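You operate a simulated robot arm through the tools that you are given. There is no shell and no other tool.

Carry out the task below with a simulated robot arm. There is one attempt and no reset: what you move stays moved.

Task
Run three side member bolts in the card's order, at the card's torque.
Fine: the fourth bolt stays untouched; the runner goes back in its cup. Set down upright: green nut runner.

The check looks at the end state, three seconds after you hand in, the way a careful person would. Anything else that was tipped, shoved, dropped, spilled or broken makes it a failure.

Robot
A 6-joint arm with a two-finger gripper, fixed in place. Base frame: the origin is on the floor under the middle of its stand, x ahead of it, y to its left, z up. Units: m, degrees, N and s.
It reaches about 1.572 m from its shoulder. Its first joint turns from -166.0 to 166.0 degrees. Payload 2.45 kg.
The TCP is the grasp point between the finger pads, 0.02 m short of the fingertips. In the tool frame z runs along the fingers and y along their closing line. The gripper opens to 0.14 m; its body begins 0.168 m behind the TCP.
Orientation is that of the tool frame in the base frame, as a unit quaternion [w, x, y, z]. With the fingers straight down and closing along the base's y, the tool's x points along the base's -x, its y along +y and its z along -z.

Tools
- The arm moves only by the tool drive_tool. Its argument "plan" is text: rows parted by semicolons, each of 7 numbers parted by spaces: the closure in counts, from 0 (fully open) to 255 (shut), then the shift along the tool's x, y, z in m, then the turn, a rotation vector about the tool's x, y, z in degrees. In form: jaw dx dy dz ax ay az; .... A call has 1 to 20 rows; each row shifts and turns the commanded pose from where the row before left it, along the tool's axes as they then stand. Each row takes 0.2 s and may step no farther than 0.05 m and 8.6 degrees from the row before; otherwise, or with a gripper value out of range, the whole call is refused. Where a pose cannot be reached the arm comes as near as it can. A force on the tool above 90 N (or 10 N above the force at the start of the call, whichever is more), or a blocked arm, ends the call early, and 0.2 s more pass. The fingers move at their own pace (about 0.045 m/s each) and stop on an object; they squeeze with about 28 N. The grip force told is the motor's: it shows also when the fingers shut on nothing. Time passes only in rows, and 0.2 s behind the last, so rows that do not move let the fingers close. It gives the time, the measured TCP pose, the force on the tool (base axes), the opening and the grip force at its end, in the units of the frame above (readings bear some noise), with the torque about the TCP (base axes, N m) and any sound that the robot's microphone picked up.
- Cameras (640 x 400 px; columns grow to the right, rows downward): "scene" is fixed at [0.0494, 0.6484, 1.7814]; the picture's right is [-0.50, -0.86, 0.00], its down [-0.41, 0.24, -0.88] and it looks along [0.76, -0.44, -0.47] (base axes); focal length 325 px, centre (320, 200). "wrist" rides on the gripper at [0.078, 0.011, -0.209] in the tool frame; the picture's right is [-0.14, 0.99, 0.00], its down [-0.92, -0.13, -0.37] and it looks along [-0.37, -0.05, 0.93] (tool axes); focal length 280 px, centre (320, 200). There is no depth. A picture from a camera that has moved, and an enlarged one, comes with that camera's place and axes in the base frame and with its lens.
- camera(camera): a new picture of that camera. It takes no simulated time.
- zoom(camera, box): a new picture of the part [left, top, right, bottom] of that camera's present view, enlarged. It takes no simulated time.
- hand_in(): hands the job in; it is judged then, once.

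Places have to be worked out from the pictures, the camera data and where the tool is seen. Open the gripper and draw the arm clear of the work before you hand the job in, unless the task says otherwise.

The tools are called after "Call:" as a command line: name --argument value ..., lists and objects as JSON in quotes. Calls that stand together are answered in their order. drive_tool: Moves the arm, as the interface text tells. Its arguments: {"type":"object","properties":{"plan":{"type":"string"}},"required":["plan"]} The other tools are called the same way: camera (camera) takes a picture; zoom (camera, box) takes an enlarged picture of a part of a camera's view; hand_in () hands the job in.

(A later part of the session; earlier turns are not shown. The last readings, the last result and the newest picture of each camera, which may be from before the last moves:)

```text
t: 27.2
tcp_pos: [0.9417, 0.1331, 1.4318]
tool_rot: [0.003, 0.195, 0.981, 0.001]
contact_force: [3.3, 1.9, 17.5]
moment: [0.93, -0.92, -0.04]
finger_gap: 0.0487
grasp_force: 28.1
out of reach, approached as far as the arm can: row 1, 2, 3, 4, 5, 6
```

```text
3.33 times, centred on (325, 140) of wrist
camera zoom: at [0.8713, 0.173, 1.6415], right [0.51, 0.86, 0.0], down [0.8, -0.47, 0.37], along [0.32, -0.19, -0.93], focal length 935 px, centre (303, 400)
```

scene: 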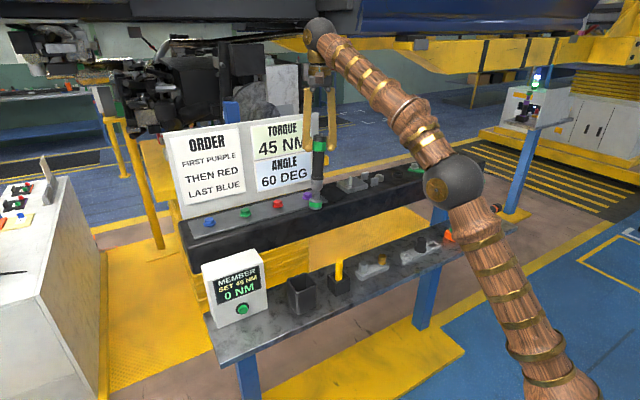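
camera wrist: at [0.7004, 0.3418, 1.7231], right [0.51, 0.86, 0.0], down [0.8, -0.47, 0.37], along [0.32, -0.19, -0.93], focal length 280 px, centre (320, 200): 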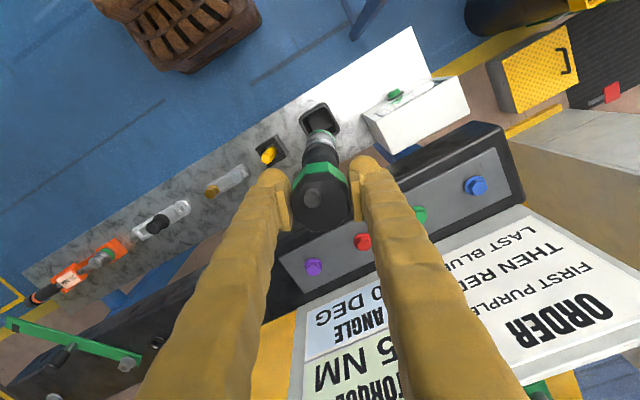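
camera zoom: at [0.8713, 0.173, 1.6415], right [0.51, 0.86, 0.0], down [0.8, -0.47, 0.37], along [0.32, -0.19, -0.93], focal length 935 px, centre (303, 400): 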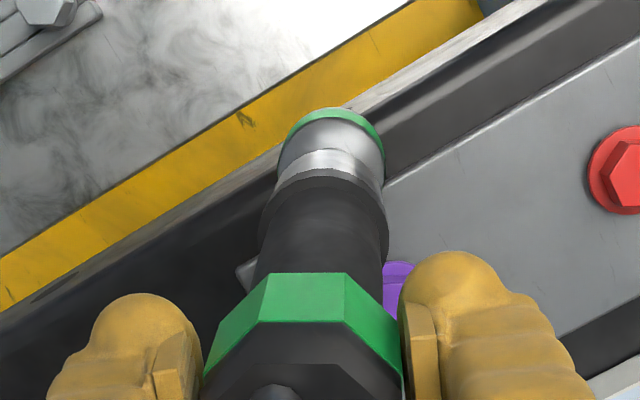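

That pose was out of reach with a vertical hand: the arm sank to z≈1.43 and the socket is resting on the beam. I'll back off and up in one small row, then see where it goes.

Call:
drive_tool --plan "255 0.025 0.006 -0.03 0 0 0"

Call:
zoom --camera "scene" --box '[250, 100, 370, 230]'

Call:
zoom --camera "wrist" --box '[260, 80, 390, 200]'

```text
t: 27.6
tcp_pos: [0.9153, 0.146, 1.4506]
tool_rot: [0.002, 0.196, 0.981, 0.002]
contact_force: [1.1, -1.1, -9.4]
moment: [-0.04, 0.03, 0.01]
finger_gap: 0.0463
grasp_force: 28.2
out of reach, approached as far as the arm can: row 1
```

```text
3.08 times, centred on (310, 165) of scene
camera zoom: at [0.0494, 0.6484, 1.7814], right [-0.5, -0.86, 0.0], down [-0.41, 0.24, -0.88], along [0.76, -0.44, -0.47], focal length 1001 px, centre (351, 308)
```

zoom: 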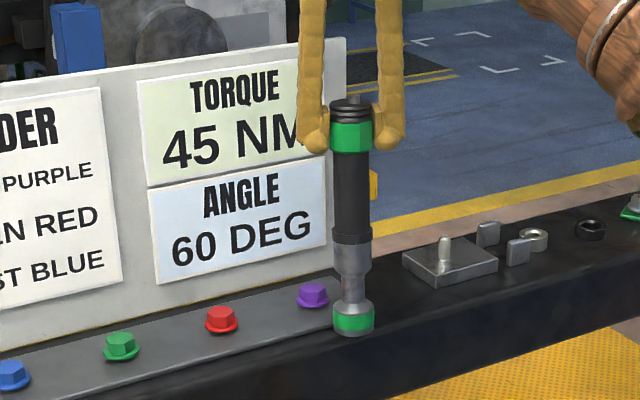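

```text
3.33 times, centred on (325, 140) of wrist
camera zoom: at [0.8448, 0.1869, 1.6604], right [0.51, 0.86, 0.0], down [0.8, -0.47, 0.37], along [0.32, -0.19, -0.93], focal length 935 px, centre (303, 400)
```

zoom: 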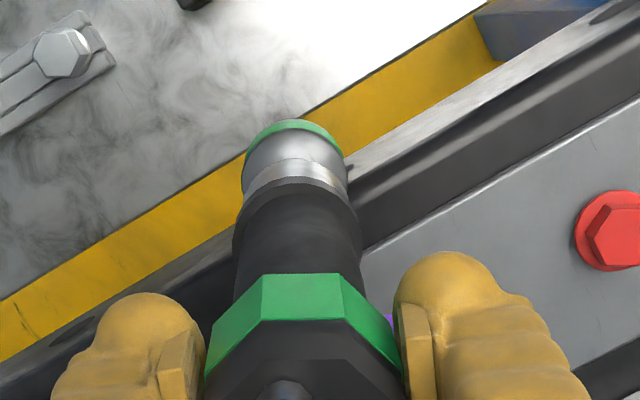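

The runner is free again (force is just its weight). I now know the limit: with the hand vertical, the bolts lie beyond the wrist's reach. I'll step back toward the cup, raising slightly.

Call:
drive_tool --plan "255 0.044 0.0085 -0.01 0 0 0; 255 0.044 0.0085 -0.01 0 0 0; 255 0 0 0 0 0 0"

Call:
zoom --camera "scene" --box '[230, 90, 390, 250]'

```text
t: 28.4
tcp_pos: [0.8395, 0.1926, 1.471]
tool_rot: [0.001, 0.195, 0.981, 0.0]
contact_force: [0.7, 0.0, -7.6]
moment: [-0.04, -0.04, 0.01]
finger_gap: 0.0462
grasp_force: 27.6
```

```text
2.50 times, centred on (310, 170) of scene
camera zoom: at [0.0494, 0.6484, 1.7814], right [-0.5, -0.86, 0.0], down [-0.41, 0.24, -0.88], along [0.76, -0.44, -0.47], focal length 813 px, centre (345, 275)
```

zoom: 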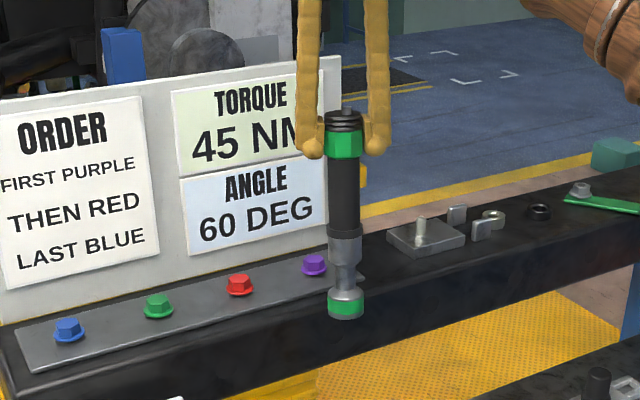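

No out-of-reach flag now, so the command matches the actual pose. The hand must be tilted to reach the bolts, so I'll return the runner to its cup and regrip it with the fingers slanted forward. First, move above the cup.

Call:
drive_tool --plan "255 0.02655 0.01805 0.0175 0 0 0; 255 0.02655 0.01805 0.0175 0 0 0; 255 0.02655 0.01805 0.0175 0 0 0; 255 0.02655 0.01805 0.0175 0 0 0; 255 0 0 0 0 0 0; 255 0 0 0 0 0 0"

Call:
zoom --camera "scene" --box '[240, 180, 360, 330]'

Call:
zoom --camera "wrist" --box '[250, 60, 390, 200]'

```text
t: 29.8
tcp_pos: [0.771, 0.3027, 1.4024]
tool_rot: [0.0, 0.195, 0.981, 0.0]
contact_force: [-0.9, -0.4, -8.6]
moment: [-0.01, -0.07, 0.01]
finger_gap: 0.0462
grasp_force: 28.1
```

```text
2.67 times, centred on (300, 255) of scene
camera zoom: at [0.0494, 0.6484, 1.7814], right [-0.5, -0.86, 0.0], down [-0.41, 0.24, -0.88], along [0.76, -0.44, -0.47], focal length 867 px, centre (373, 53)
```

zoom: 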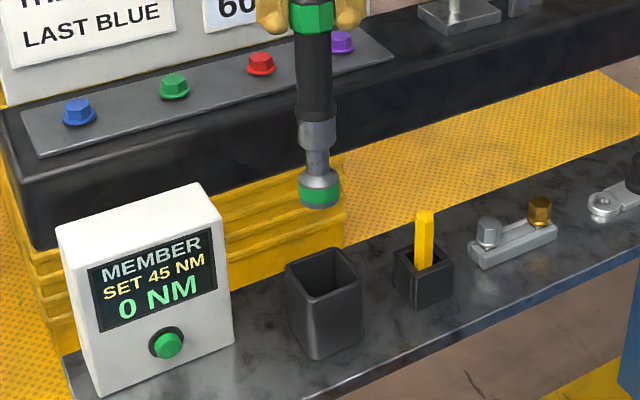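

```text
2.86 times, centred on (320, 130) of wrist
camera zoom: at [0.7028, 0.3431, 1.6115], right [0.51, 0.86, 0.0], down [0.8, -0.47, 0.37], along [0.32, -0.19, -0.93], focal length 801 px, centre (320, 400)
```

zoom: 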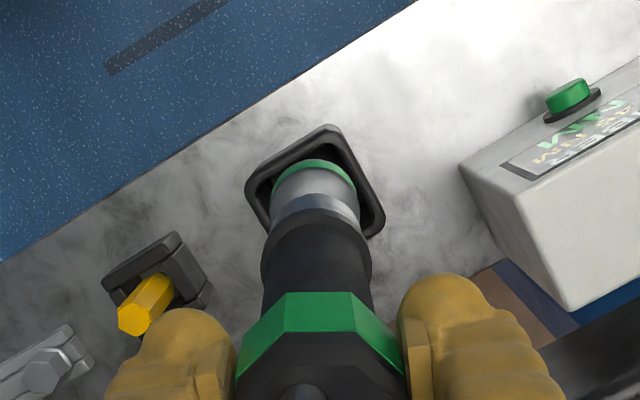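

The wrist view shows the contact tilted the runner about 5° in the pads, socket lagging toward the robot. I'll rotate the hand to make the runner vertical again, recentre over the cup and recheck.

Call:
drive_tool --plan "255 0.0025 -0.0036 0 0 0 0; 255 0 0 0 -0.8 -5.2 0; 255 0 0 0 0 0 0; 255 0 0 0 0 0 0"

Call:
zoom --camera "scene" --box '[240, 160, 360, 330]'

Call:
zoom --camera "wrist" --box '[250, 60, 390, 200]'

```text
t: 30.8
tcp_pos: [0.767, 0.301, 1.4025]
tool_rot: [0.045, 0.196, 0.98, -0.002]
contact_force: [1.2, 0.0, -7.7]
moment: [-0.03, 0.02, 0.01]
finger_gap: 0.0463
grasp_force: 28.3
```

```text
2.35 times, centred on (300, 245) of scene
camera zoom: at [0.0494, 0.6484, 1.7814], right [-0.5, -0.86, 0.0], down [-0.41, 0.24, -0.88], along [0.76, -0.44, -0.47], focal length 765 px, centre (367, 94)
```

zoom: 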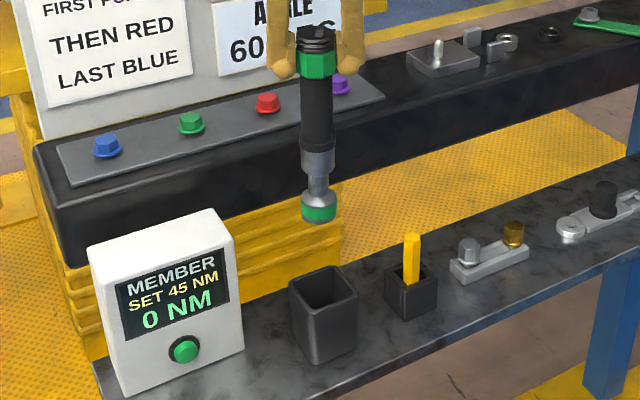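

```text
2.86 times, centred on (320, 130) of wrist
camera zoom: at [0.6797, 0.3455, 1.6043], right [0.51, 0.86, 0.03], down [0.77, -0.46, 0.45], along [0.4, -0.21, -0.89], focal length 801 px, centre (320, 400)
```

zoom: 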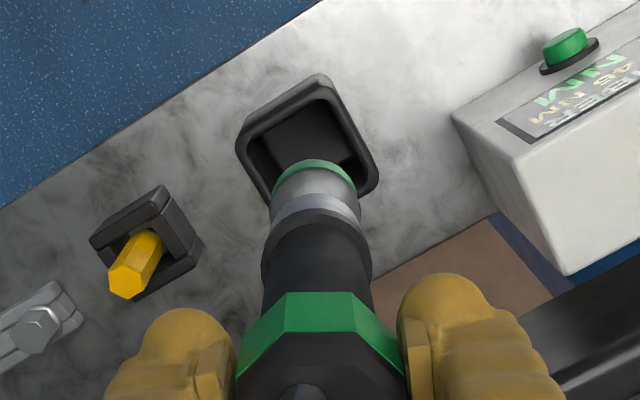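

The runner is vertical again and my cup-centre estimate (0.767, 0.301) matches the TCP. I'll descend until the socket is just above the rim, then check.

Call:
drive_tool --plan "255 0.00408 -0.00063 0.0448 0 0 0; 255 0.00408 -0.00063 0.0448 0 0 0; 255 0 0 0 0 0 0"

Call:
zoom --camera "scene" --box '[260, 200, 350, 330]'

Call:
zoom --camera "wrist" --box '[250, 60, 390, 200]'

```text
t: 31.6
tcp_pos: [0.7674, 0.3, 1.3126]
tool_rot: [0.046, 0.194, 0.98, -0.003]
contact_force: [-0.7, 0.4, -8.1]
moment: [-0.02, 0.0, 0.02]
finger_gap: 0.0463
grasp_force: 28.1
```

```text
3.08 times, centred on (305, 265) of scene
camera zoom: at [0.0494, 0.6484, 1.7814], right [-0.5, -0.86, 0.0], down [-0.41, 0.24, -0.88], along [0.76, -0.44, -0.47], focal length 1001 px, centre (366, 0)
```

zoom: 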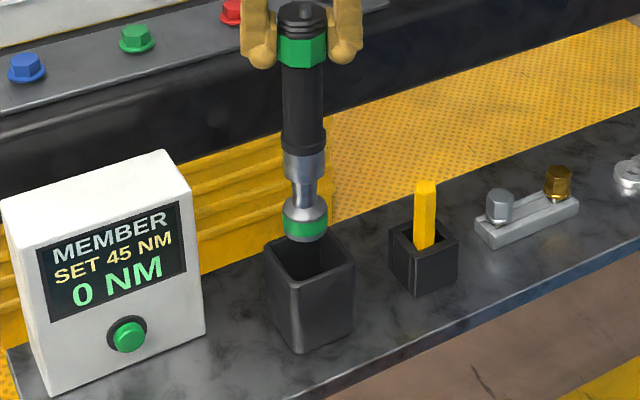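

```text
2.86 times, centred on (320, 130) of wrist
camera zoom: at [0.6807, 0.3456, 1.5131], right [0.5, 0.86, 0.03], down [0.77, -0.46, 0.45], along [0.4, -0.21, -0.89], focal length 801 px, centre (320, 400)
```

zoom: 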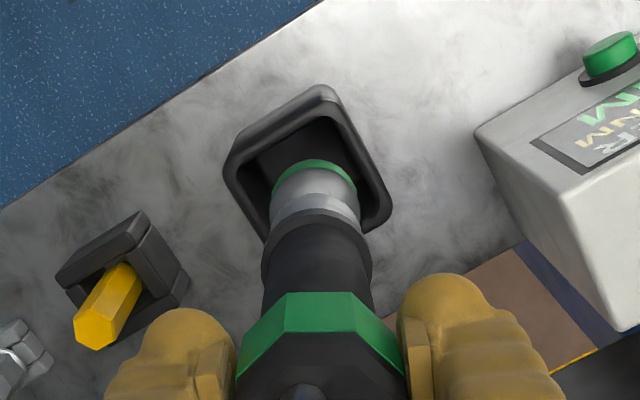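

The socket is just above the mouth. I'll zoom tighter to check its centring before going in.

Call:
zoom --camera "wrist" --box '[280, 80, 345, 150]'

Call:
zoom --camera "scene" --box '[280, 245, 330, 320]'

```text
5.71 times, centred on (312, 115) of wrist
camera zoom: at [0.6807, 0.3456, 1.5131], right [0.5, 0.86, 0.03], down [0.77, -0.46, 0.45], along [0.4, -0.21, -0.89], focal length 1602 px, centre (363, 686)
```

zoom: 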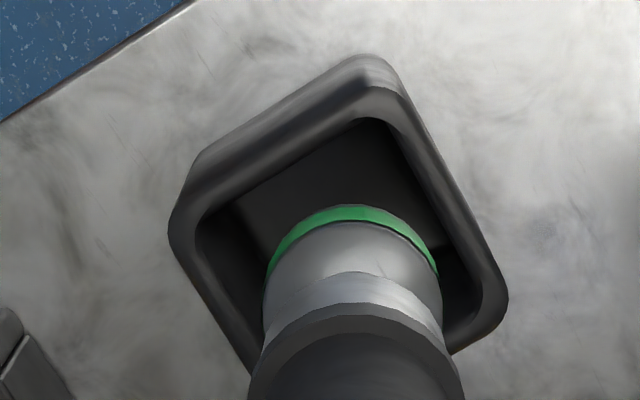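

```text
5.33 times, centred on (305, 282) of scene
camera zoom: at [0.0494, 0.6484, 1.7814], right [-0.5, -0.86, 0.0], down [-0.41, 0.24, -0.88], along [0.76, -0.44, -0.47], focal length 1734 px, centre (400, -240)
```

zoom: 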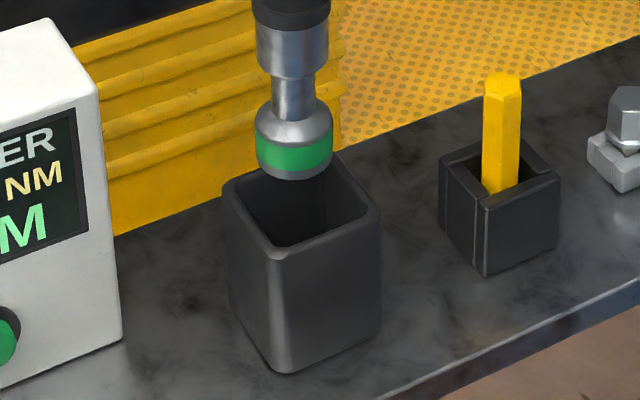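

The socket sits about 3–4 mm off the cup centre. I'll shift and lower it most of the way, watching force.

Call:
drive_tool --plan "255 0.0018 -0.0034 0 0 0 0; 255 0.00272 -0.00042 0.0299 0 0 0; 255 0.00272 -0.00042 0.0299 0 0 0; 255 0.00227 -0.00035 0.0249 0 0 0; 255 0.0009 -0.00014 0.00996 0 0 0; 255 0 0 0 0 0 0"

Call:
zoom --camera "scene" --box '[260, 220, 350, 330]'

```text
t: 33.0
tcp_pos: [0.7648, 0.2982, 1.2167]
tool_rot: [0.046, 0.194, 0.98, -0.002]
contact_force: [0.6, 0.1, -8.1]
moment: [-0.02, -0.02, 0.02]
finger_gap: 0.0462
grasp_force: 28.1
```

```text
3.64 times, centred on (305, 275) of scene
camera zoom: at [0.0494, 0.6484, 1.7814], right [-0.5, -0.86, 0.0], down [-0.41, 0.24, -0.88], along [0.76, -0.44, -0.47], focal length 1183 px, centre (374, -73)
```

zoom: 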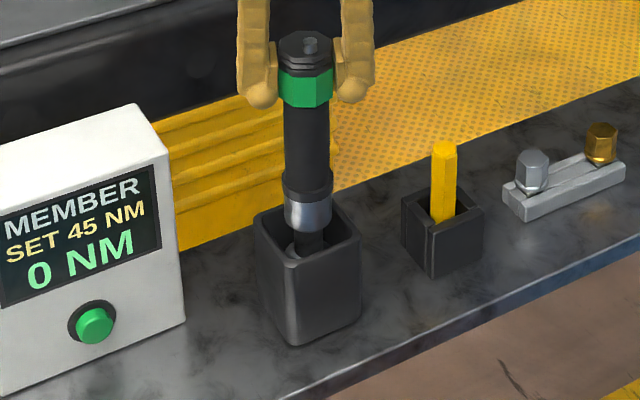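

The socket is inside the cup with free weight still hanging. I'll continue down in small steps until the floor takes the load.

Call:
drive_tool --plan "255 0.0009 -0.00014 0.00996 0 0 0; 255 0.00045 -0.00007 0.005 0 0 0; 255 0 0 0 0 0 0"

```text
t: 33.8
tcp_pos: [0.7645, 0.2979, 1.2007]
tool_rot: [0.046, 0.195, 0.98, -0.002]
contact_force: [0.2, 0.9, -7.7]
moment: [-0.05, 0.03, -0.02]
finger_gap: 0.0461
grasp_force: 28.4
```

Still hanging, so more 3 mm steps.

Call:
drive_tool --plan "255 0.00027 -0.00004 0.003 0 0 0; 255 0.00027 -0.00004 0.003 0 0 0; 255 0 0 0 0 0 0"

```text
t: 34.6
tcp_pos: [0.7651, 0.298, 1.1956]
tool_rot: [0.046, 0.194, 0.98, -0.002]
contact_force: [0.6, 0.3, -8.0]
moment: [-0.04, 0.01, 0.0]
finger_gap: 0.046
grasp_force: 28.2
```

Call:
drive_tool --plan "255 0.00018 -0.00003 0.002 0 0 0; 255 0.00018 -0.00003 0.002 0 0 0; 255 0 0 0 0 0 0"

```text
t: 35.4
tcp_pos: [0.7638, 0.2991, 1.1906]
tool_rot: [0.046, 0.194, 0.98, -0.002]
contact_force: [-0.8, 0.1, -7.4]
moment: [0.01, 0.01, 0.02]
finger_gap: 0.0462
grasp_force: 27.9
```

There's no floor contact yet at z≈1.191 (the runner slid up slightly in the grip earlier). Two more 2 mm steps.

Call:
drive_tool --plan "255 0.00018 -0.00003 0.002 0 0 0; 255 0.00018 -0.00003 0.002 0 0 0; 255 0 0 0 0 0 0"

Call:
zoom --camera "scene" --box '[260, 220, 350, 330]'

```text
t: 36.2
tcp_pos: [0.7644, 0.2994, 1.1881]
tool_rot: [0.046, 0.195, 0.98, -0.002]
contact_force: [0.3, -0.1, -7.5]
moment: [-0.01, 0.04, 0.0]
finger_gap: 0.0461
grasp_force: 27.9
```

```text
3.64 times, centred on (305, 275) of scene
camera zoom: at [0.0494, 0.6484, 1.7814], right [-0.5, -0.86, 0.0], down [-0.41, 0.24, -0.88], along [0.76, -0.44, -0.47], focal length 1183 px, centre (374, -73)
```

zoom: 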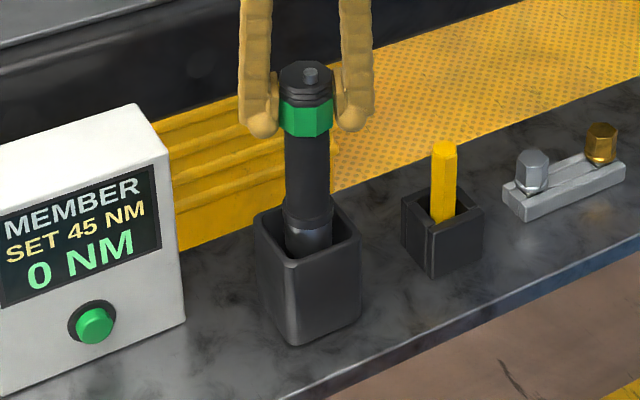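

The nub's image position is within about 1 px of where it sat originally, so the floor is close. Two more 1.5 mm steps.

Call:
drive_tool --plan "255 0.00014 -0.00002 0.0015 0 0 0; 255 0.00014 -0.00002 0.0015 0 0 0; 255 0 0 0 0 0 0"

```text
t: 37.0
tcp_pos: [0.7651, 0.2997, 1.1847]
tool_rot: [0.046, 0.194, 0.98, -0.002]
contact_force: [0.4, -0.5, -8.9]
moment: [0.0, 0.03, 0.01]
finger_gap: 0.0463
grasp_force: 27.7
```

Weight is still fully carried. Two more 1.5 mm steps.

Call:
drive_tool --plan "255 0.00014 -0.00002 0.0015 0 0 0; 255 0.00014 -0.00002 0.0015 0 0 0; 255 0 0 0 0 0 0"

Call:
zoom --camera "scene" --box '[260, 220, 350, 330]'

```text
t: 37.8
tcp_pos: [0.7645, 0.2989, 1.1838]
tool_rot: [0.046, 0.194, 0.98, -0.001]
contact_force: [0.7, -0.3, 24.0]
moment: [-0.31, 0.05, 0.02]
finger_gap: 0.0464
grasp_force: 27.7
```

```text
3.64 times, centred on (305, 275) of scene
camera zoom: at [0.0494, 0.6484, 1.7814], right [-0.5, -0.86, 0.0], down [-0.41, 0.24, -0.88], along [0.76, -0.44, -0.47], focal length 1183 px, centre (374, -73)
```

zoom: 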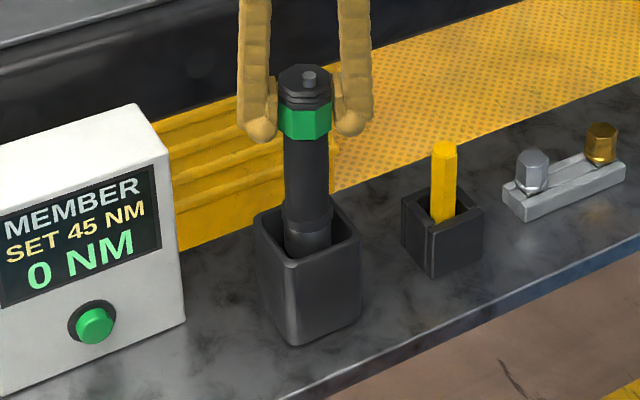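

The runner is down: the floor now pushes back at 24 N. I'll relieve 1 mm, open the fingers and confirm it stands freely.

Call:
drive_tool --plan "255 -0.00009 0.00001 -0.001 0 0 0; 180 0 0 0 0 0 0; 109 0 0 0 0 0 0; 109 0 0 0 0 0 0; 109 0 0 0 0 0 0; 109 0 0 0 0 0 0"

Call:
zoom --camera "scene" --box '[260, 220, 350, 330]'

Call:
zoom --camera "wrist" --box '[230, 60, 410, 210]'

```text
t: 39.2
tcp_pos: [0.7648, 0.2985, 1.1824]
tool_rot: [0.046, 0.195, 0.98, -0.003]
contact_force: [0.1, 0.6, 0.3]
moment: [0.0, 0.02, 0.03]
finger_gap: 0.0799
grasp_force: 0.1
```

```text
3.64 times, centred on (305, 275) of scene
camera zoom: at [0.0494, 0.6484, 1.7814], right [-0.5, -0.86, 0.0], down [-0.41, 0.24, -0.88], along [0.76, -0.44, -0.47], focal length 1183 px, centre (374, -73)
```

zoom: 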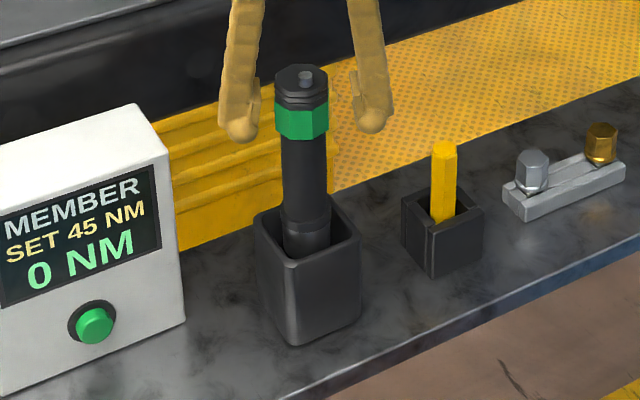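

```text
2.67 times, centred on (320, 135) of wrist
camera zoom: at [0.6776, 0.3444, 1.3839], right [0.5, 0.86, 0.03], down [0.77, -0.46, 0.45], along [0.4, -0.21, -0.89], focal length 748 px, centre (320, 373)
```

zoom: 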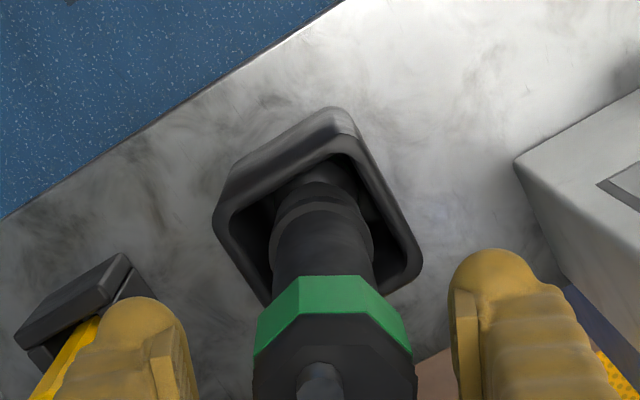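

The runner stands upright in its cup. I'll rise clear, square the yaw, tilt the fingers 45° forward and stage behind and above the runner's body.

Call:
drive_tool --plan "109 -0.00362 0.00056 -0.0398 0 0 0; 109 -0.00362 0.00056 -0.0398 0 0 0; 109 -0.00362 0.00056 -0.0398 0 0 0; 109 0 0 0 0.8 5.2 0; 109 0 0 0 0 0 -7.5; 109 0 0 0 0 0 -7.5; 109 0 0 0 0 0 -7.5; 109 0 0 0 0 -7.5 0; 109 0 0 0 0 -7.5 0; 109 0 0 0 0 -7.5 0; 109 0 0 0 0 -7.5 0; 109 0 0 0 0 -7.5 0; 109 0 0 0 0 -7.5 0; 109 0.0245 0.0005 -0.0245 0 0 0; 109 0.0245 0.0005 -0.0245 0 0 0; 109 0.0245 0.0005 -0.0245 0 0 0; 109 0.0286 0 0.0286 0 0 0; 109 0.0286 0 0.0286 0 0 0; 109 0 0 0 0 0 0"

Call:
camera --camera "wrist"

Call:
zoom --camera "scene" --box '[230, 190, 390, 330]'

```text
t: 43.2
tcp_pos: [0.6607, 0.3018, 1.2217]
tool_rot: [0.383, 0.0, 0.924, 0.001]
contact_force: [0.7, -0.5, -0.1]
moment: [-0.02, 0.05, 0.01]
finger_gap: 0.0804
grasp_force: 0.0
```

```text
taken
camera wrist: at [0.4565, 0.313, 1.3161], right [0.1, 0.99, 0.1], down [0.39, -0.13, 0.91], along [0.92, -0.05, -0.4], focal length 280 px, centre (320, 200)
```

wrist: 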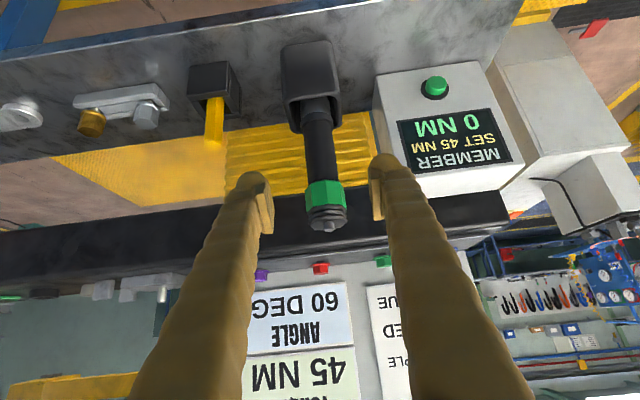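

```text
2.86 times, centred on (310, 260) of scene
camera zoom: at [0.0494, 0.6484, 1.7814], right [-0.5, -0.86, 0.0], down [-0.41, 0.24, -0.88], along [0.76, -0.44, -0.47], focal length 929 px, centre (349, 29)
```

zoom: 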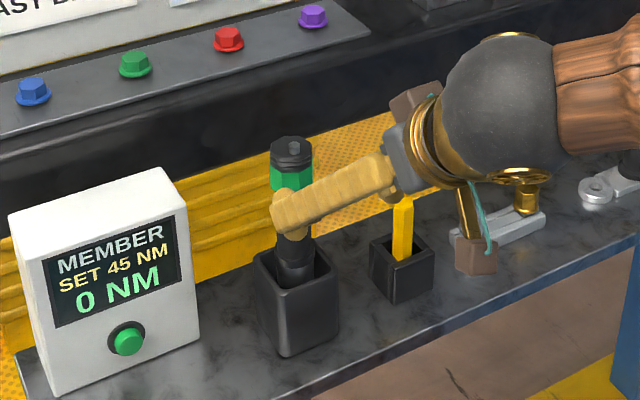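

The hand is at a 45° tilt behind the runner. I'll zoom to measure its current position and lean.

Call:
zoom --camera "wrist" --box '[260, 30, 390, 240]'

Call:
zoom --camera "wrist" --box '[270, 80, 380, 180]'

```text
1.90 times, centred on (325, 135) of wrist
camera zoom: at [0.4565, 0.313, 1.3161], right [0.1, 0.99, 0.1], down [0.39, -0.13, 0.91], along [0.92, -0.05, -0.4], focal length 534 px, centre (310, 324)
```

zoom: 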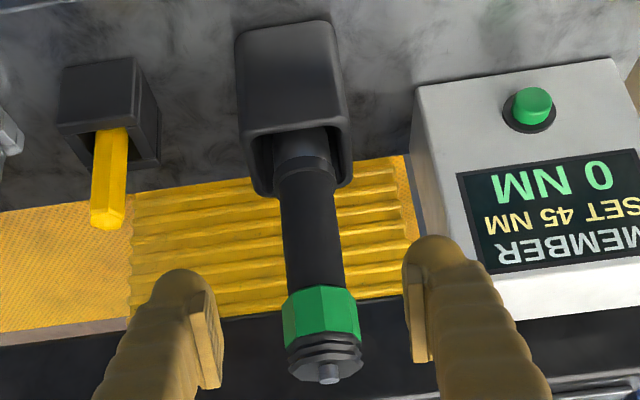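

```text
4.00 times, centred on (325, 130) of wrist
camera zoom: at [0.4565, 0.313, 1.3161], right [0.1, 0.99, 0.1], down [0.39, -0.13, 0.91], along [0.92, -0.05, -0.4], focal length 1122 px, centre (300, 480)
```

zoom: 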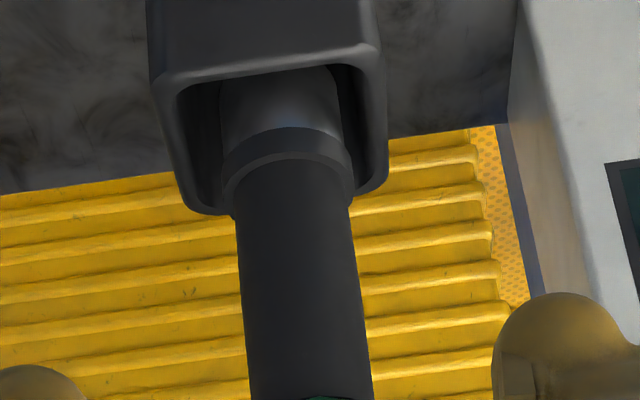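

The body axis is at y≈0.302, matching the TCP, with x≈0.766. I'll advance along the fingers 0.15 m to straddle the body at z≈1.115.

Call:
drive_tool --plan "109 0.00025 0 0.0375 0 0 0; 109 0.00025 0 0.0375 0 0 0; 109 0.00025 0 0.0375 0 0 0; 109 0.00025 0 0.0375 0 0 0; 109 0 0 0 0 0 0"

Call:
zoom --camera "wrist" --box '[220, 60, 420, 260]'

Call:
zoom --camera "scene" --box '[250, 210, 370, 330]'

```text
t: 44.4
tcp_pos: [0.767, 0.3021, 1.1159]
tool_rot: [0.383, 0.0, 0.924, 0.0]
contact_force: [-1.0, -0.4, -1.6]
moment: [0.02, -0.01, 0.03]
finger_gap: 0.0803
grasp_force: 0.2
```

```text
2.00 times, centred on (320, 160) of wrist
camera zoom: at [0.5629, 0.3138, 1.2096], right [0.1, 0.99, 0.1], down [0.39, -0.13, 0.91], along [0.92, -0.05, -0.4], focal length 561 px, centre (320, 280)
```

zoom: 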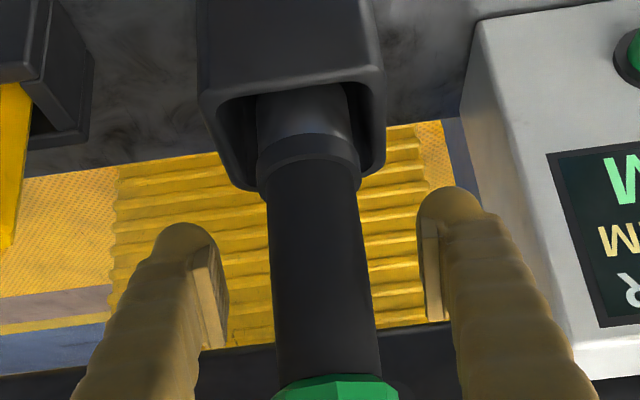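

```text
3.33 times, centred on (310, 270) of scene
camera zoom: at [0.0494, 0.6484, 1.7814], right [-0.5, -0.86, 0.0], down [-0.41, 0.24, -0.88], along [0.76, -0.44, -0.47], focal length 1084 px, centre (353, -33)
```

zoom: 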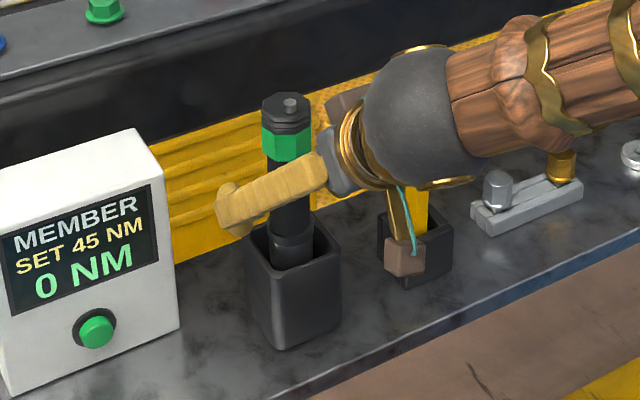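

The body is centred between the pads and the TCP sits on the axis. Closing.

Call:
drive_tool --plan "200 0 0 0 0 0 0; 255 0 0 0 0 0 0; 255 0 0 0 0 0 0; 255 0 0 0 0 0 0; 255 0 0 0 0 0 0; 255 0 0 0 0 0 0; 255 0 0 0 0 0 0"

Call:
zoom --camera "wrist" --box '[220, 60, 420, 260]'

Call:
zoom --camera "scene" --box '[250, 210, 370, 330]'

```text
t: 46.0
tcp_pos: [0.767, 0.3023, 1.1157]
tool_rot: [0.383, 0.0, 0.924, 0.0]
contact_force: [0.1, -1.4, 0.1]
moment: [-0.17, 0.04, 0.04]
finger_gap: 0.0376
grasp_force: 27.6
```

```text
2.00 times, centred on (320, 160) of wrist
camera zoom: at [0.5626, 0.3138, 1.2097], right [0.1, 0.99, 0.1], down [0.39, -0.13, 0.91], along [0.92, -0.05, -0.4], focal length 561 px, centre (320, 280)
```

zoom: 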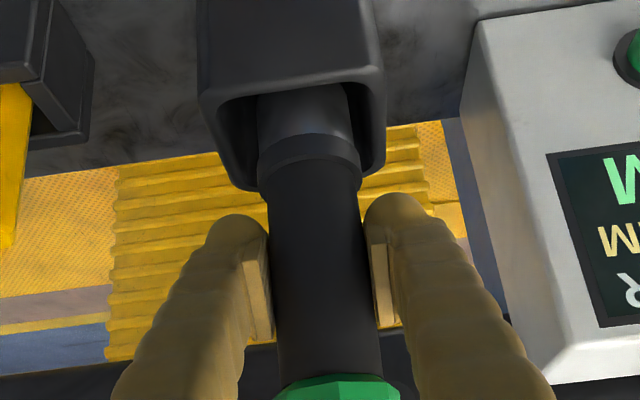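

```text
3.33 times, centred on (310, 270) of scene
camera zoom: at [0.0494, 0.6484, 1.7814], right [-0.5, -0.86, 0.0], down [-0.41, 0.24, -0.88], along [0.76, -0.44, -0.47], focal length 1084 px, centre (353, -33)
```

zoom: 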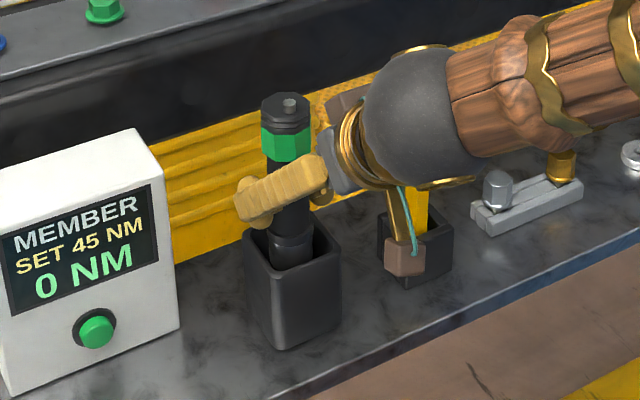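

Gripped at 0.0376 m on the round body. Lifting straight up 0.31 m.

Call:
drive_tool --plan "255 -0.00707 0 -0.00707 0 0 0; 255 -0.01414 0 -0.01414 0 0 0; 255 -0.02828 0 -0.02828 0 0 0; 255 -0.02828 0 -0.02828 0 0 0; 255 -0.02828 0 -0.02828 0 0 0; 255 -0.02828 0 -0.02828 0 0 0; 255 -0.02828 0 -0.02828 0 0 0; 255 -0.02828 0 -0.02828 0 0 0; 255 -0.02828 0 -0.02828 0 0 0; 255 0 0 0 0 0 0; 255 0 0 0 0 0 0"

Call:
camera --camera "wrist"

Call:
zoom --camera "scene" --box '[220, 110, 380, 240]'

```text
t: 48.4
tcp_pos: [0.7667, 0.3011, 1.428]
tool_rot: [0.382, 0.0, 0.924, 0.0]
contact_force: [-0.3, -0.1, -8.5]
moment: [-0.04, 0.0, 0.0]
finger_gap: 0.0373
grasp_force: 28.0
```

```text
taken
camera wrist: at [0.5636, 0.3131, 1.5211], right [0.1, 0.99, 0.1], down [0.39, -0.13, 0.91], along [0.92, -0.05, -0.4], focal length 280 px, centre (320, 200)
```

wrist: 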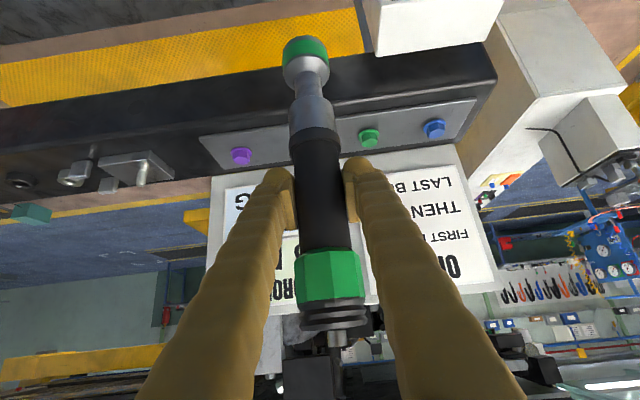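

```text
3.08 times, centred on (300, 175) of scene
camera zoom: at [0.0494, 0.6484, 1.7814], right [-0.5, -0.86, 0.0], down [-0.41, 0.24, -0.88], along [0.76, -0.44, -0.47], focal length 1001 px, centre (382, 277)
```

zoom: 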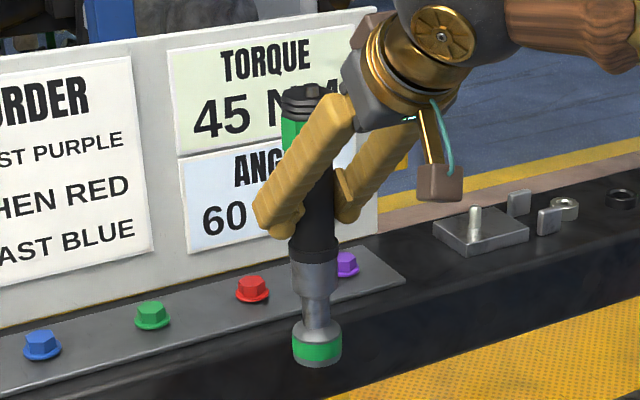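

The runner hangs vertical with the socket bottom at z≈1.275, and the wrist camera can see both socket and bolts. I'll carry it level to above the purple bolt, about 4 cm clear.

Call:
drive_tool --plan "255 -0.02374 -0.022 0.02374 0 0 0; 255 -0.02374 -0.022 0.02374 0 0 0; 255 -0.02374 -0.022 0.02374 0 0 0; 255 -0.02374 -0.022 0.02374 0 0 0; 255 -0.02374 -0.022 0.02374 0 0 0; 255 -0.02374 -0.022 0.02374 0 0 0; 255 -0.02374 -0.022 0.02374 0 0 0; 255 0 0 0 0 0 0; 255 0 0 0 0 0 0"

Call:
camera --camera "wrist"

Call:
zoom --camera "wrist" --box '[250, 0, 390, 110]'

Call:
zoom --camera "scene" --box '[250, 120, 370, 230]'

```text
t: 50.4
tcp_pos: [0.9991, 0.147, 1.4259]
tool_rot: [0.383, 0.0, 0.924, 0.0]
contact_force: [0.2, 0.4, -7.9]
moment: [-0.01, -0.02, 0.01]
finger_gap: 0.0372
grasp_force: 28.1
```

```text
taken
camera wrist: at [0.7953, 0.159, 1.5186], right [0.1, 0.99, 0.1], down [0.39, -0.13, 0.91], along [0.92, -0.05, -0.4], focal length 280 px, centre (320, 200)
```

wrist: 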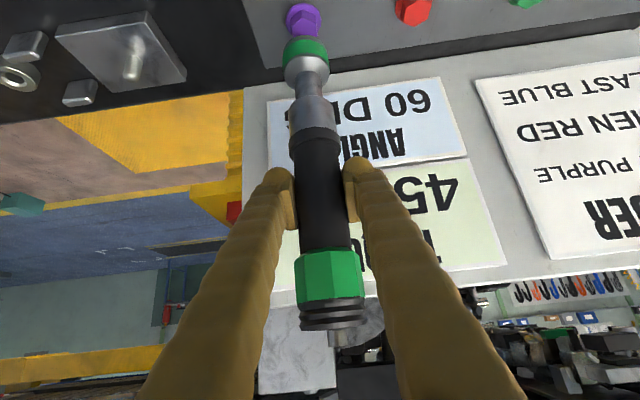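

```text
3.64 times, centred on (320, 55) of wrist
camera zoom: at [0.7953, 0.159, 1.5186], right [0.1, 0.99, 0.1], down [0.39, -0.13, 0.91], along [0.92, -0.05, -0.4], focal length 1020 px, centre (320, 727)
```

zoom: 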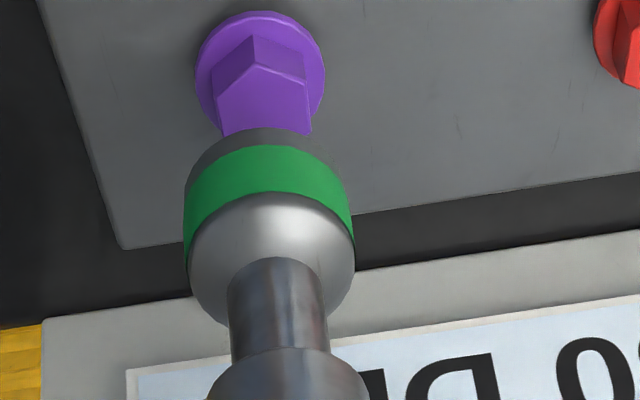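

```text
3.64 times, centred on (310, 175) of scene
camera zoom: at [0.0494, 0.6484, 1.7814], right [-0.5, -0.86, 0.0], down [-0.41, 0.24, -0.88], along [0.76, -0.44, -0.47], focal length 1183 px, centre (356, 291)
```

zoom: 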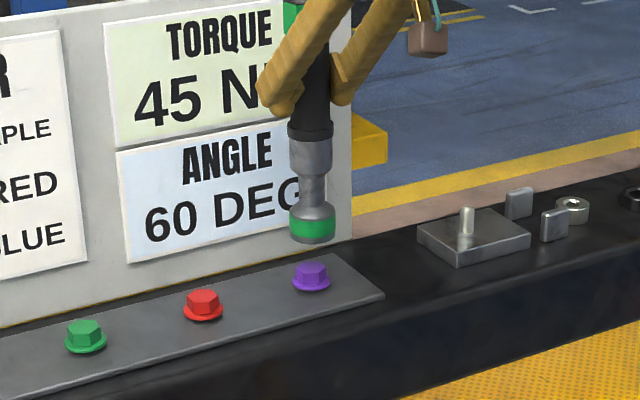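

The socket is almost over purple, with maybe a 4 mm shift in +y needed. I'll zoom tighter on both views to measure it.

Call:
zoom --camera "wrist" --box '[270, 0, 350, 60]'

Call:
zoom --camera "scene" --box '[280, 165, 340, 205]'

```text
6.67 times, centred on (310, 30) of wrist
camera zoom: at [0.7953, 0.159, 1.5186], right [0.1, 0.99, 0.1], down [0.39, -0.13, 0.91], along [0.92, -0.05, -0.4], focal length 1869 px, centre (387, 1333)
```

zoom: 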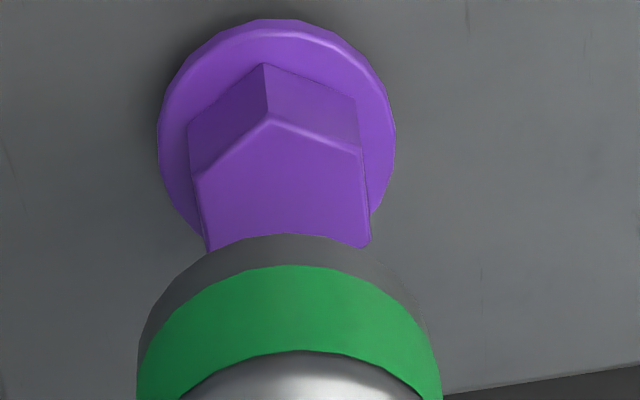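

```text
10.00 times, centred on (310, 185) of scene
camera zoom: at [0.0494, 0.6484, 1.7814], right [-0.5, -0.86, 0.0], down [-0.41, 0.24, -0.88], along [0.76, -0.44, -0.47], focal length 3252 px, centre (420, 350)
```

zoom: 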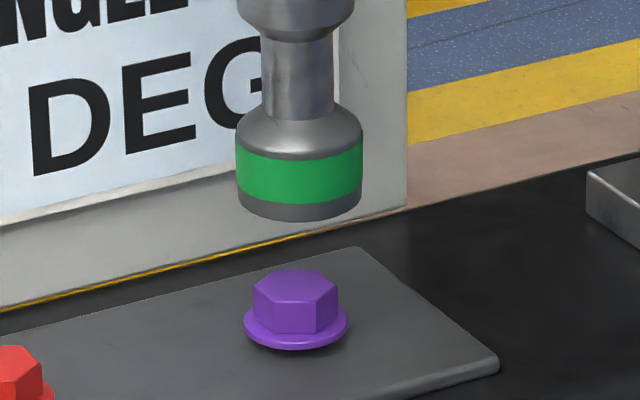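

The measurement puts the socket about (−2, −2.3) mm from the purple bolt's axis. I'll correct and descend to just above the head.

Call:
drive_tool --plan "255 -0.0014 0.0023 0.0014 0 0 0; 255 0.01414 0 0.01414 0 0 0; 255 0.00919 0 0.00919 0 0 0; 255 0 0 0 0 0 0; 255 0 0 0 0 0 0"

Call:
zoom --camera "wrist" --box '[270, 0, 350, 60]'

Call:
zoom --camera "scene" --box '[280, 165, 340, 205]'

```text
t: 51.6
tcp_pos: [1.0012, 0.1492, 1.3897]
tool_rot: [0.382, 0.001, 0.924, -0.001]
contact_force: [-0.2, 0.2, -8.5]
moment: [0.0, 0.03, 0.01]
finger_gap: 0.0374
grasp_force: 28.2
```

```text
6.67 times, centred on (310, 30) of wrist
camera zoom: at [0.798, 0.161, 1.4845], right [0.1, 0.99, 0.1], down [0.39, -0.13, 0.91], along [0.92, -0.05, -0.4], focal length 1869 px, centre (387, 1333)
```

zoom: 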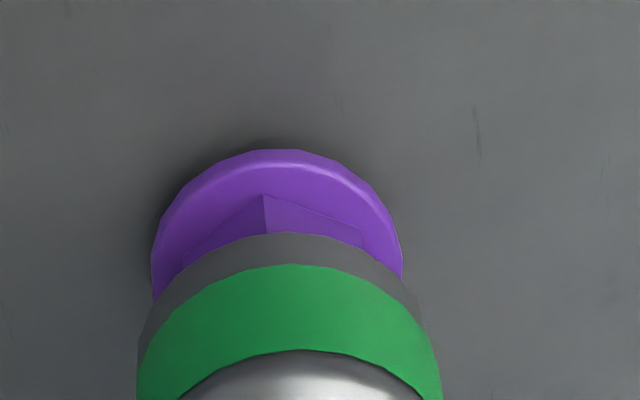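

```text
10.00 times, centred on (310, 185) of scene
camera zoom: at [0.0494, 0.6484, 1.7814], right [-0.5, -0.86, 0.0], down [-0.41, 0.24, -0.88], along [0.76, -0.44, -0.47], focal length 3252 px, centre (420, 350)
```

zoom: 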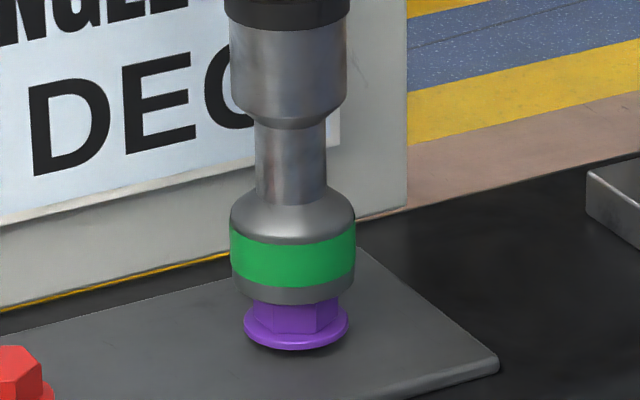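

The socket is centred over the head in both views. I'll descend in 2 mm steps, watching force and sound.

Call:
drive_tool --plan "255 0.00141 0 0.00141 0 0 0; 255 0.00141 0 0.00141 0 0 0; 255 0.00141 0 0.00141 0 0 0; 255 0 0 0 0 0 0"

Call:
zoom --camera "scene" --box '[280, 165, 340, 205]'

```text
t: 52.6
tcp_pos: [1.0029, 0.1484, 1.3866]
tool_rot: [0.384, 0.0, 0.924, 0.0]
contact_force: [-1.5, 0.7, -8.0]
moment: [0.02, 0.07, -0.04]
finger_gap: 0.0372
grasp_force: 27.3
```

```text
10.00 times, centred on (310, 185) of scene
camera zoom: at [0.0494, 0.6484, 1.7814], right [-0.5, -0.86, 0.0], down [-0.41, 0.24, -0.88], along [0.76, -0.44, -0.47], focal length 3252 px, centre (420, 350)
```

zoom: 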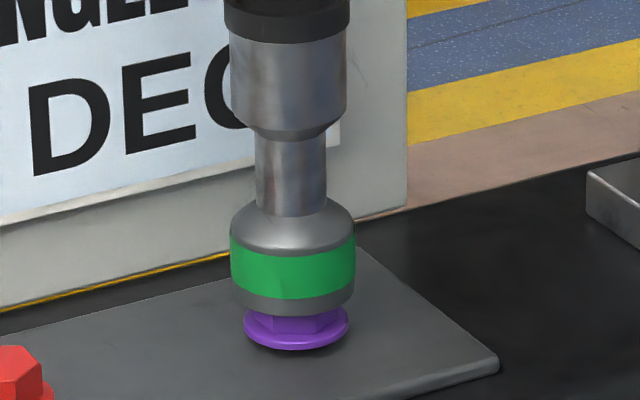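

No contact yet and the socket is swallowing the head nicely. Continuing down 2 mm at a time.

Call:
drive_tool --plan "255 0.00141 0 0.00141 0 0 0; 255 0.00141 0 0.00141 0 0 0; 255 0 0 0 0 0 0"

Call:
zoom --camera "scene" --box '[280, 165, 340, 205]'

Call:
zoom --camera "scene" --box '[190, 240, 280, 330]'

```text
t: 53.4
tcp_pos: [1.002, 0.1487, 1.3819]
tool_rot: [0.383, 0.0, 0.924, -0.001]
contact_force: [-0.6, 0.4, -7.2]
moment: [-0.01, 0.0, -0.02]
finger_gap: 0.0372
grasp_force: 28.1
```

```text
10.00 times, centred on (310, 185) of scene
camera zoom: at [0.0494, 0.6484, 1.7814], right [-0.5, -0.86, 0.0], down [-0.41, 0.24, -0.88], along [0.76, -0.44, -0.47], focal length 3252 px, centre (420, 350)
```

zoom: 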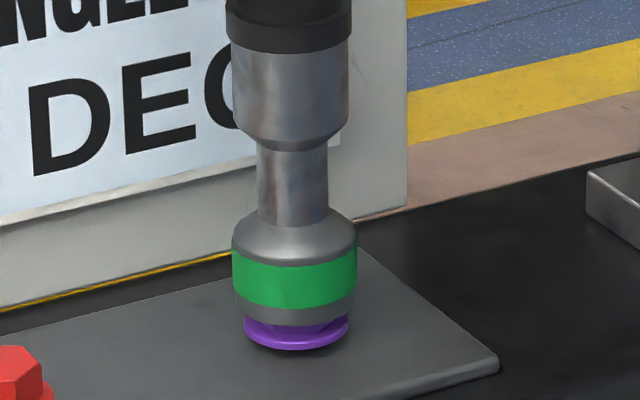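

```text
4.44 times, centred on (235, 285) of scene
camera zoom: at [0.0494, 0.6484, 1.7814], right [-0.5, -0.86, 0.0], down [-0.41, 0.24, -0.88], along [0.76, -0.44, -0.47], focal length 1445 px, centre (698, -178)
```

zoom: 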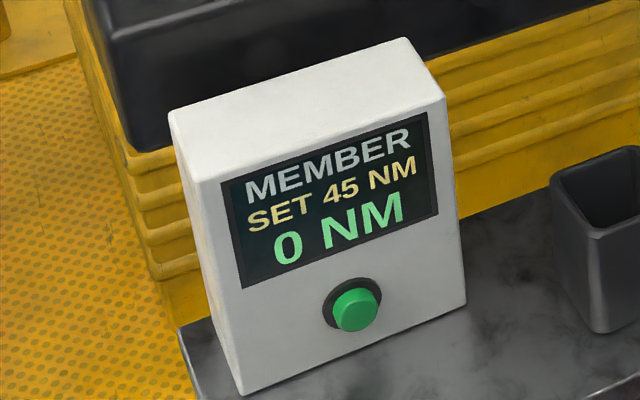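

Still no contact and 0 NM on the display. Continuing down in 2 mm steps.

Call:
drive_tool --plan "255 0.00141 0 0.00141 0 0 0; 255 0.00141 0 0.00141 0 0 0; 255 0 0 0 0 0 0"

Call:
zoom --camera "scene" --box '[280, 165, 340, 205]'

Call:
zoom --camera "scene" --box '[190, 240, 280, 330]'

```text
t: 54.2
tcp_pos: [1.0019, 0.1489, 1.3783]
tool_rot: [0.383, 0.0, 0.924, 0.0]
contact_force: [-0.9, -0.9, -7.5]
moment: [-0.01, 0.02, 0.02]
finger_gap: 0.0374
grasp_force: 28.2
```

```text
10.00 times, centred on (310, 185) of scene
camera zoom: at [0.0494, 0.6484, 1.7814], right [-0.5, -0.86, 0.0], down [-0.41, 0.24, -0.88], along [0.76, -0.44, -0.47], focal length 3252 px, centre (420, 350)
```

zoom: 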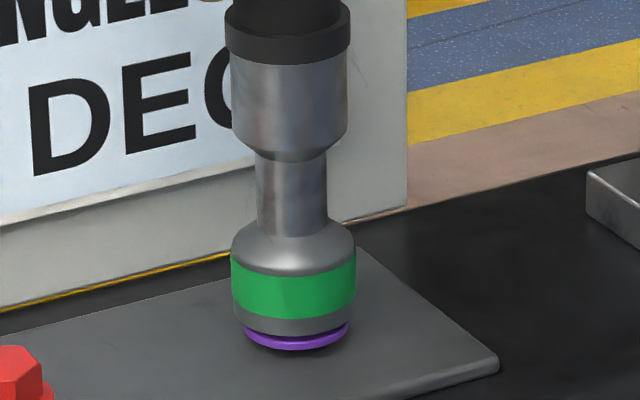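

```text
4.44 times, centred on (235, 285) of scene
camera zoom: at [0.0494, 0.6484, 1.7814], right [-0.5, -0.86, 0.0], down [-0.41, 0.24, -0.88], along [0.76, -0.44, -0.47], focal length 1445 px, centre (698, -178)
```

zoom: 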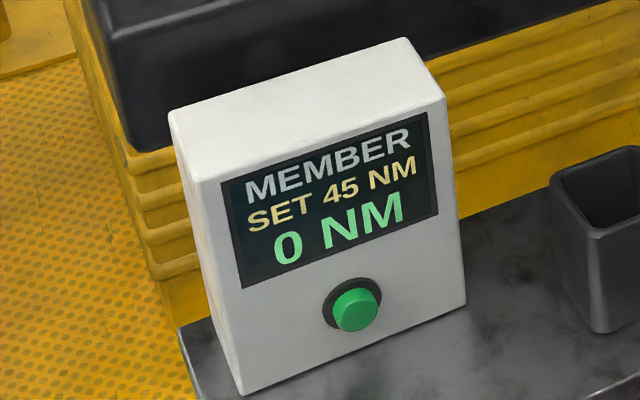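

The socket is nearly down on the flange with still no load. I'll take 1.5 mm steps now.

Call:
drive_tool --plan "255 0.00106 0 0.00106 0 0 0; 255 0.00106 0 0.00106 0 0 0; 255 0 0 0 0 0 0"

Call:
zoom --camera "scene" --box '[280, 165, 340, 205]'

Call:
zoom --camera "scene" --box '[190, 240, 280, 330]'

```text
t: 55.0
tcp_pos: [1.0025, 0.15, 1.3769]
tool_rot: [0.383, 0.0, 0.924, 0.0]
contact_force: [-2.3, -1.5, 5.4]
moment: [-0.19, 0.22, 0.02]
finger_gap: 0.0373
grasp_force: 28.4
```

```text
10.00 times, centred on (310, 185) of scene
camera zoom: at [0.0494, 0.6484, 1.7814], right [-0.5, -0.86, 0.0], down [-0.41, 0.24, -0.88], along [0.76, -0.44, -0.47], focal length 3252 px, centre (420, 350)
```

zoom: 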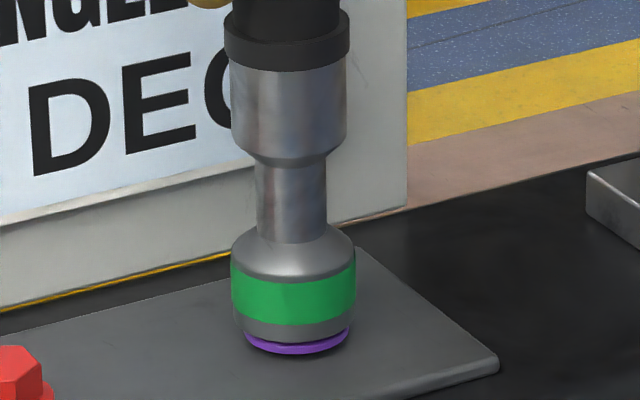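

```text
4.44 times, centred on (235, 285) of scene
camera zoom: at [0.0494, 0.6484, 1.7814], right [-0.5, -0.86, 0.0], down [-0.41, 0.24, -0.88], along [0.76, -0.44, -0.47], focal length 1445 px, centre (698, -178)
```

zoom: 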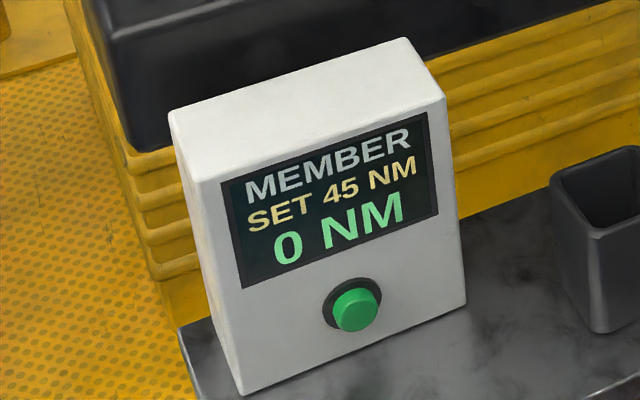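

Contact now: about 13 N between socket and bolt. I'll hold there a second to see whether the runner starts.

Call:
drive_tool --plan "255 0 0 0 0 0 0; 255 0 0 0 0 0 0; 255 0 0 0 0 0 0; 255 0 0 0 0 0 0; 255 0 0 0 0 0 0"

Call:
zoom --camera "scene" --box '[190, 240, 280, 330]'

```text
t: 56.2
tcp_pos: [1.0015, 0.1499, 1.3744]
tool_rot: [0.383, 0.0, 0.924, 0.0]
contact_force: [-0.1, -0.2, -7.2]
moment: [-0.03, 0.03, -0.02]
finger_gap: 0.0372
grasp_force: 27.8
```

```text
4.44 times, centred on (235, 285) of scene
camera zoom: at [0.0494, 0.6484, 1.7814], right [-0.5, -0.86, 0.0], down [-0.41, 0.24, -0.88], along [0.76, -0.44, -0.47], focal length 1445 px, centre (698, -178)
```

zoom: 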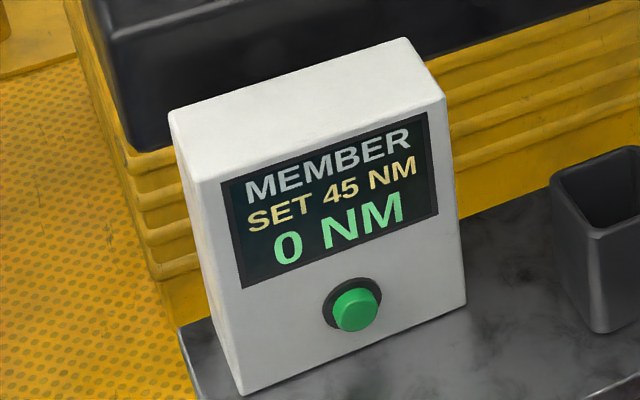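

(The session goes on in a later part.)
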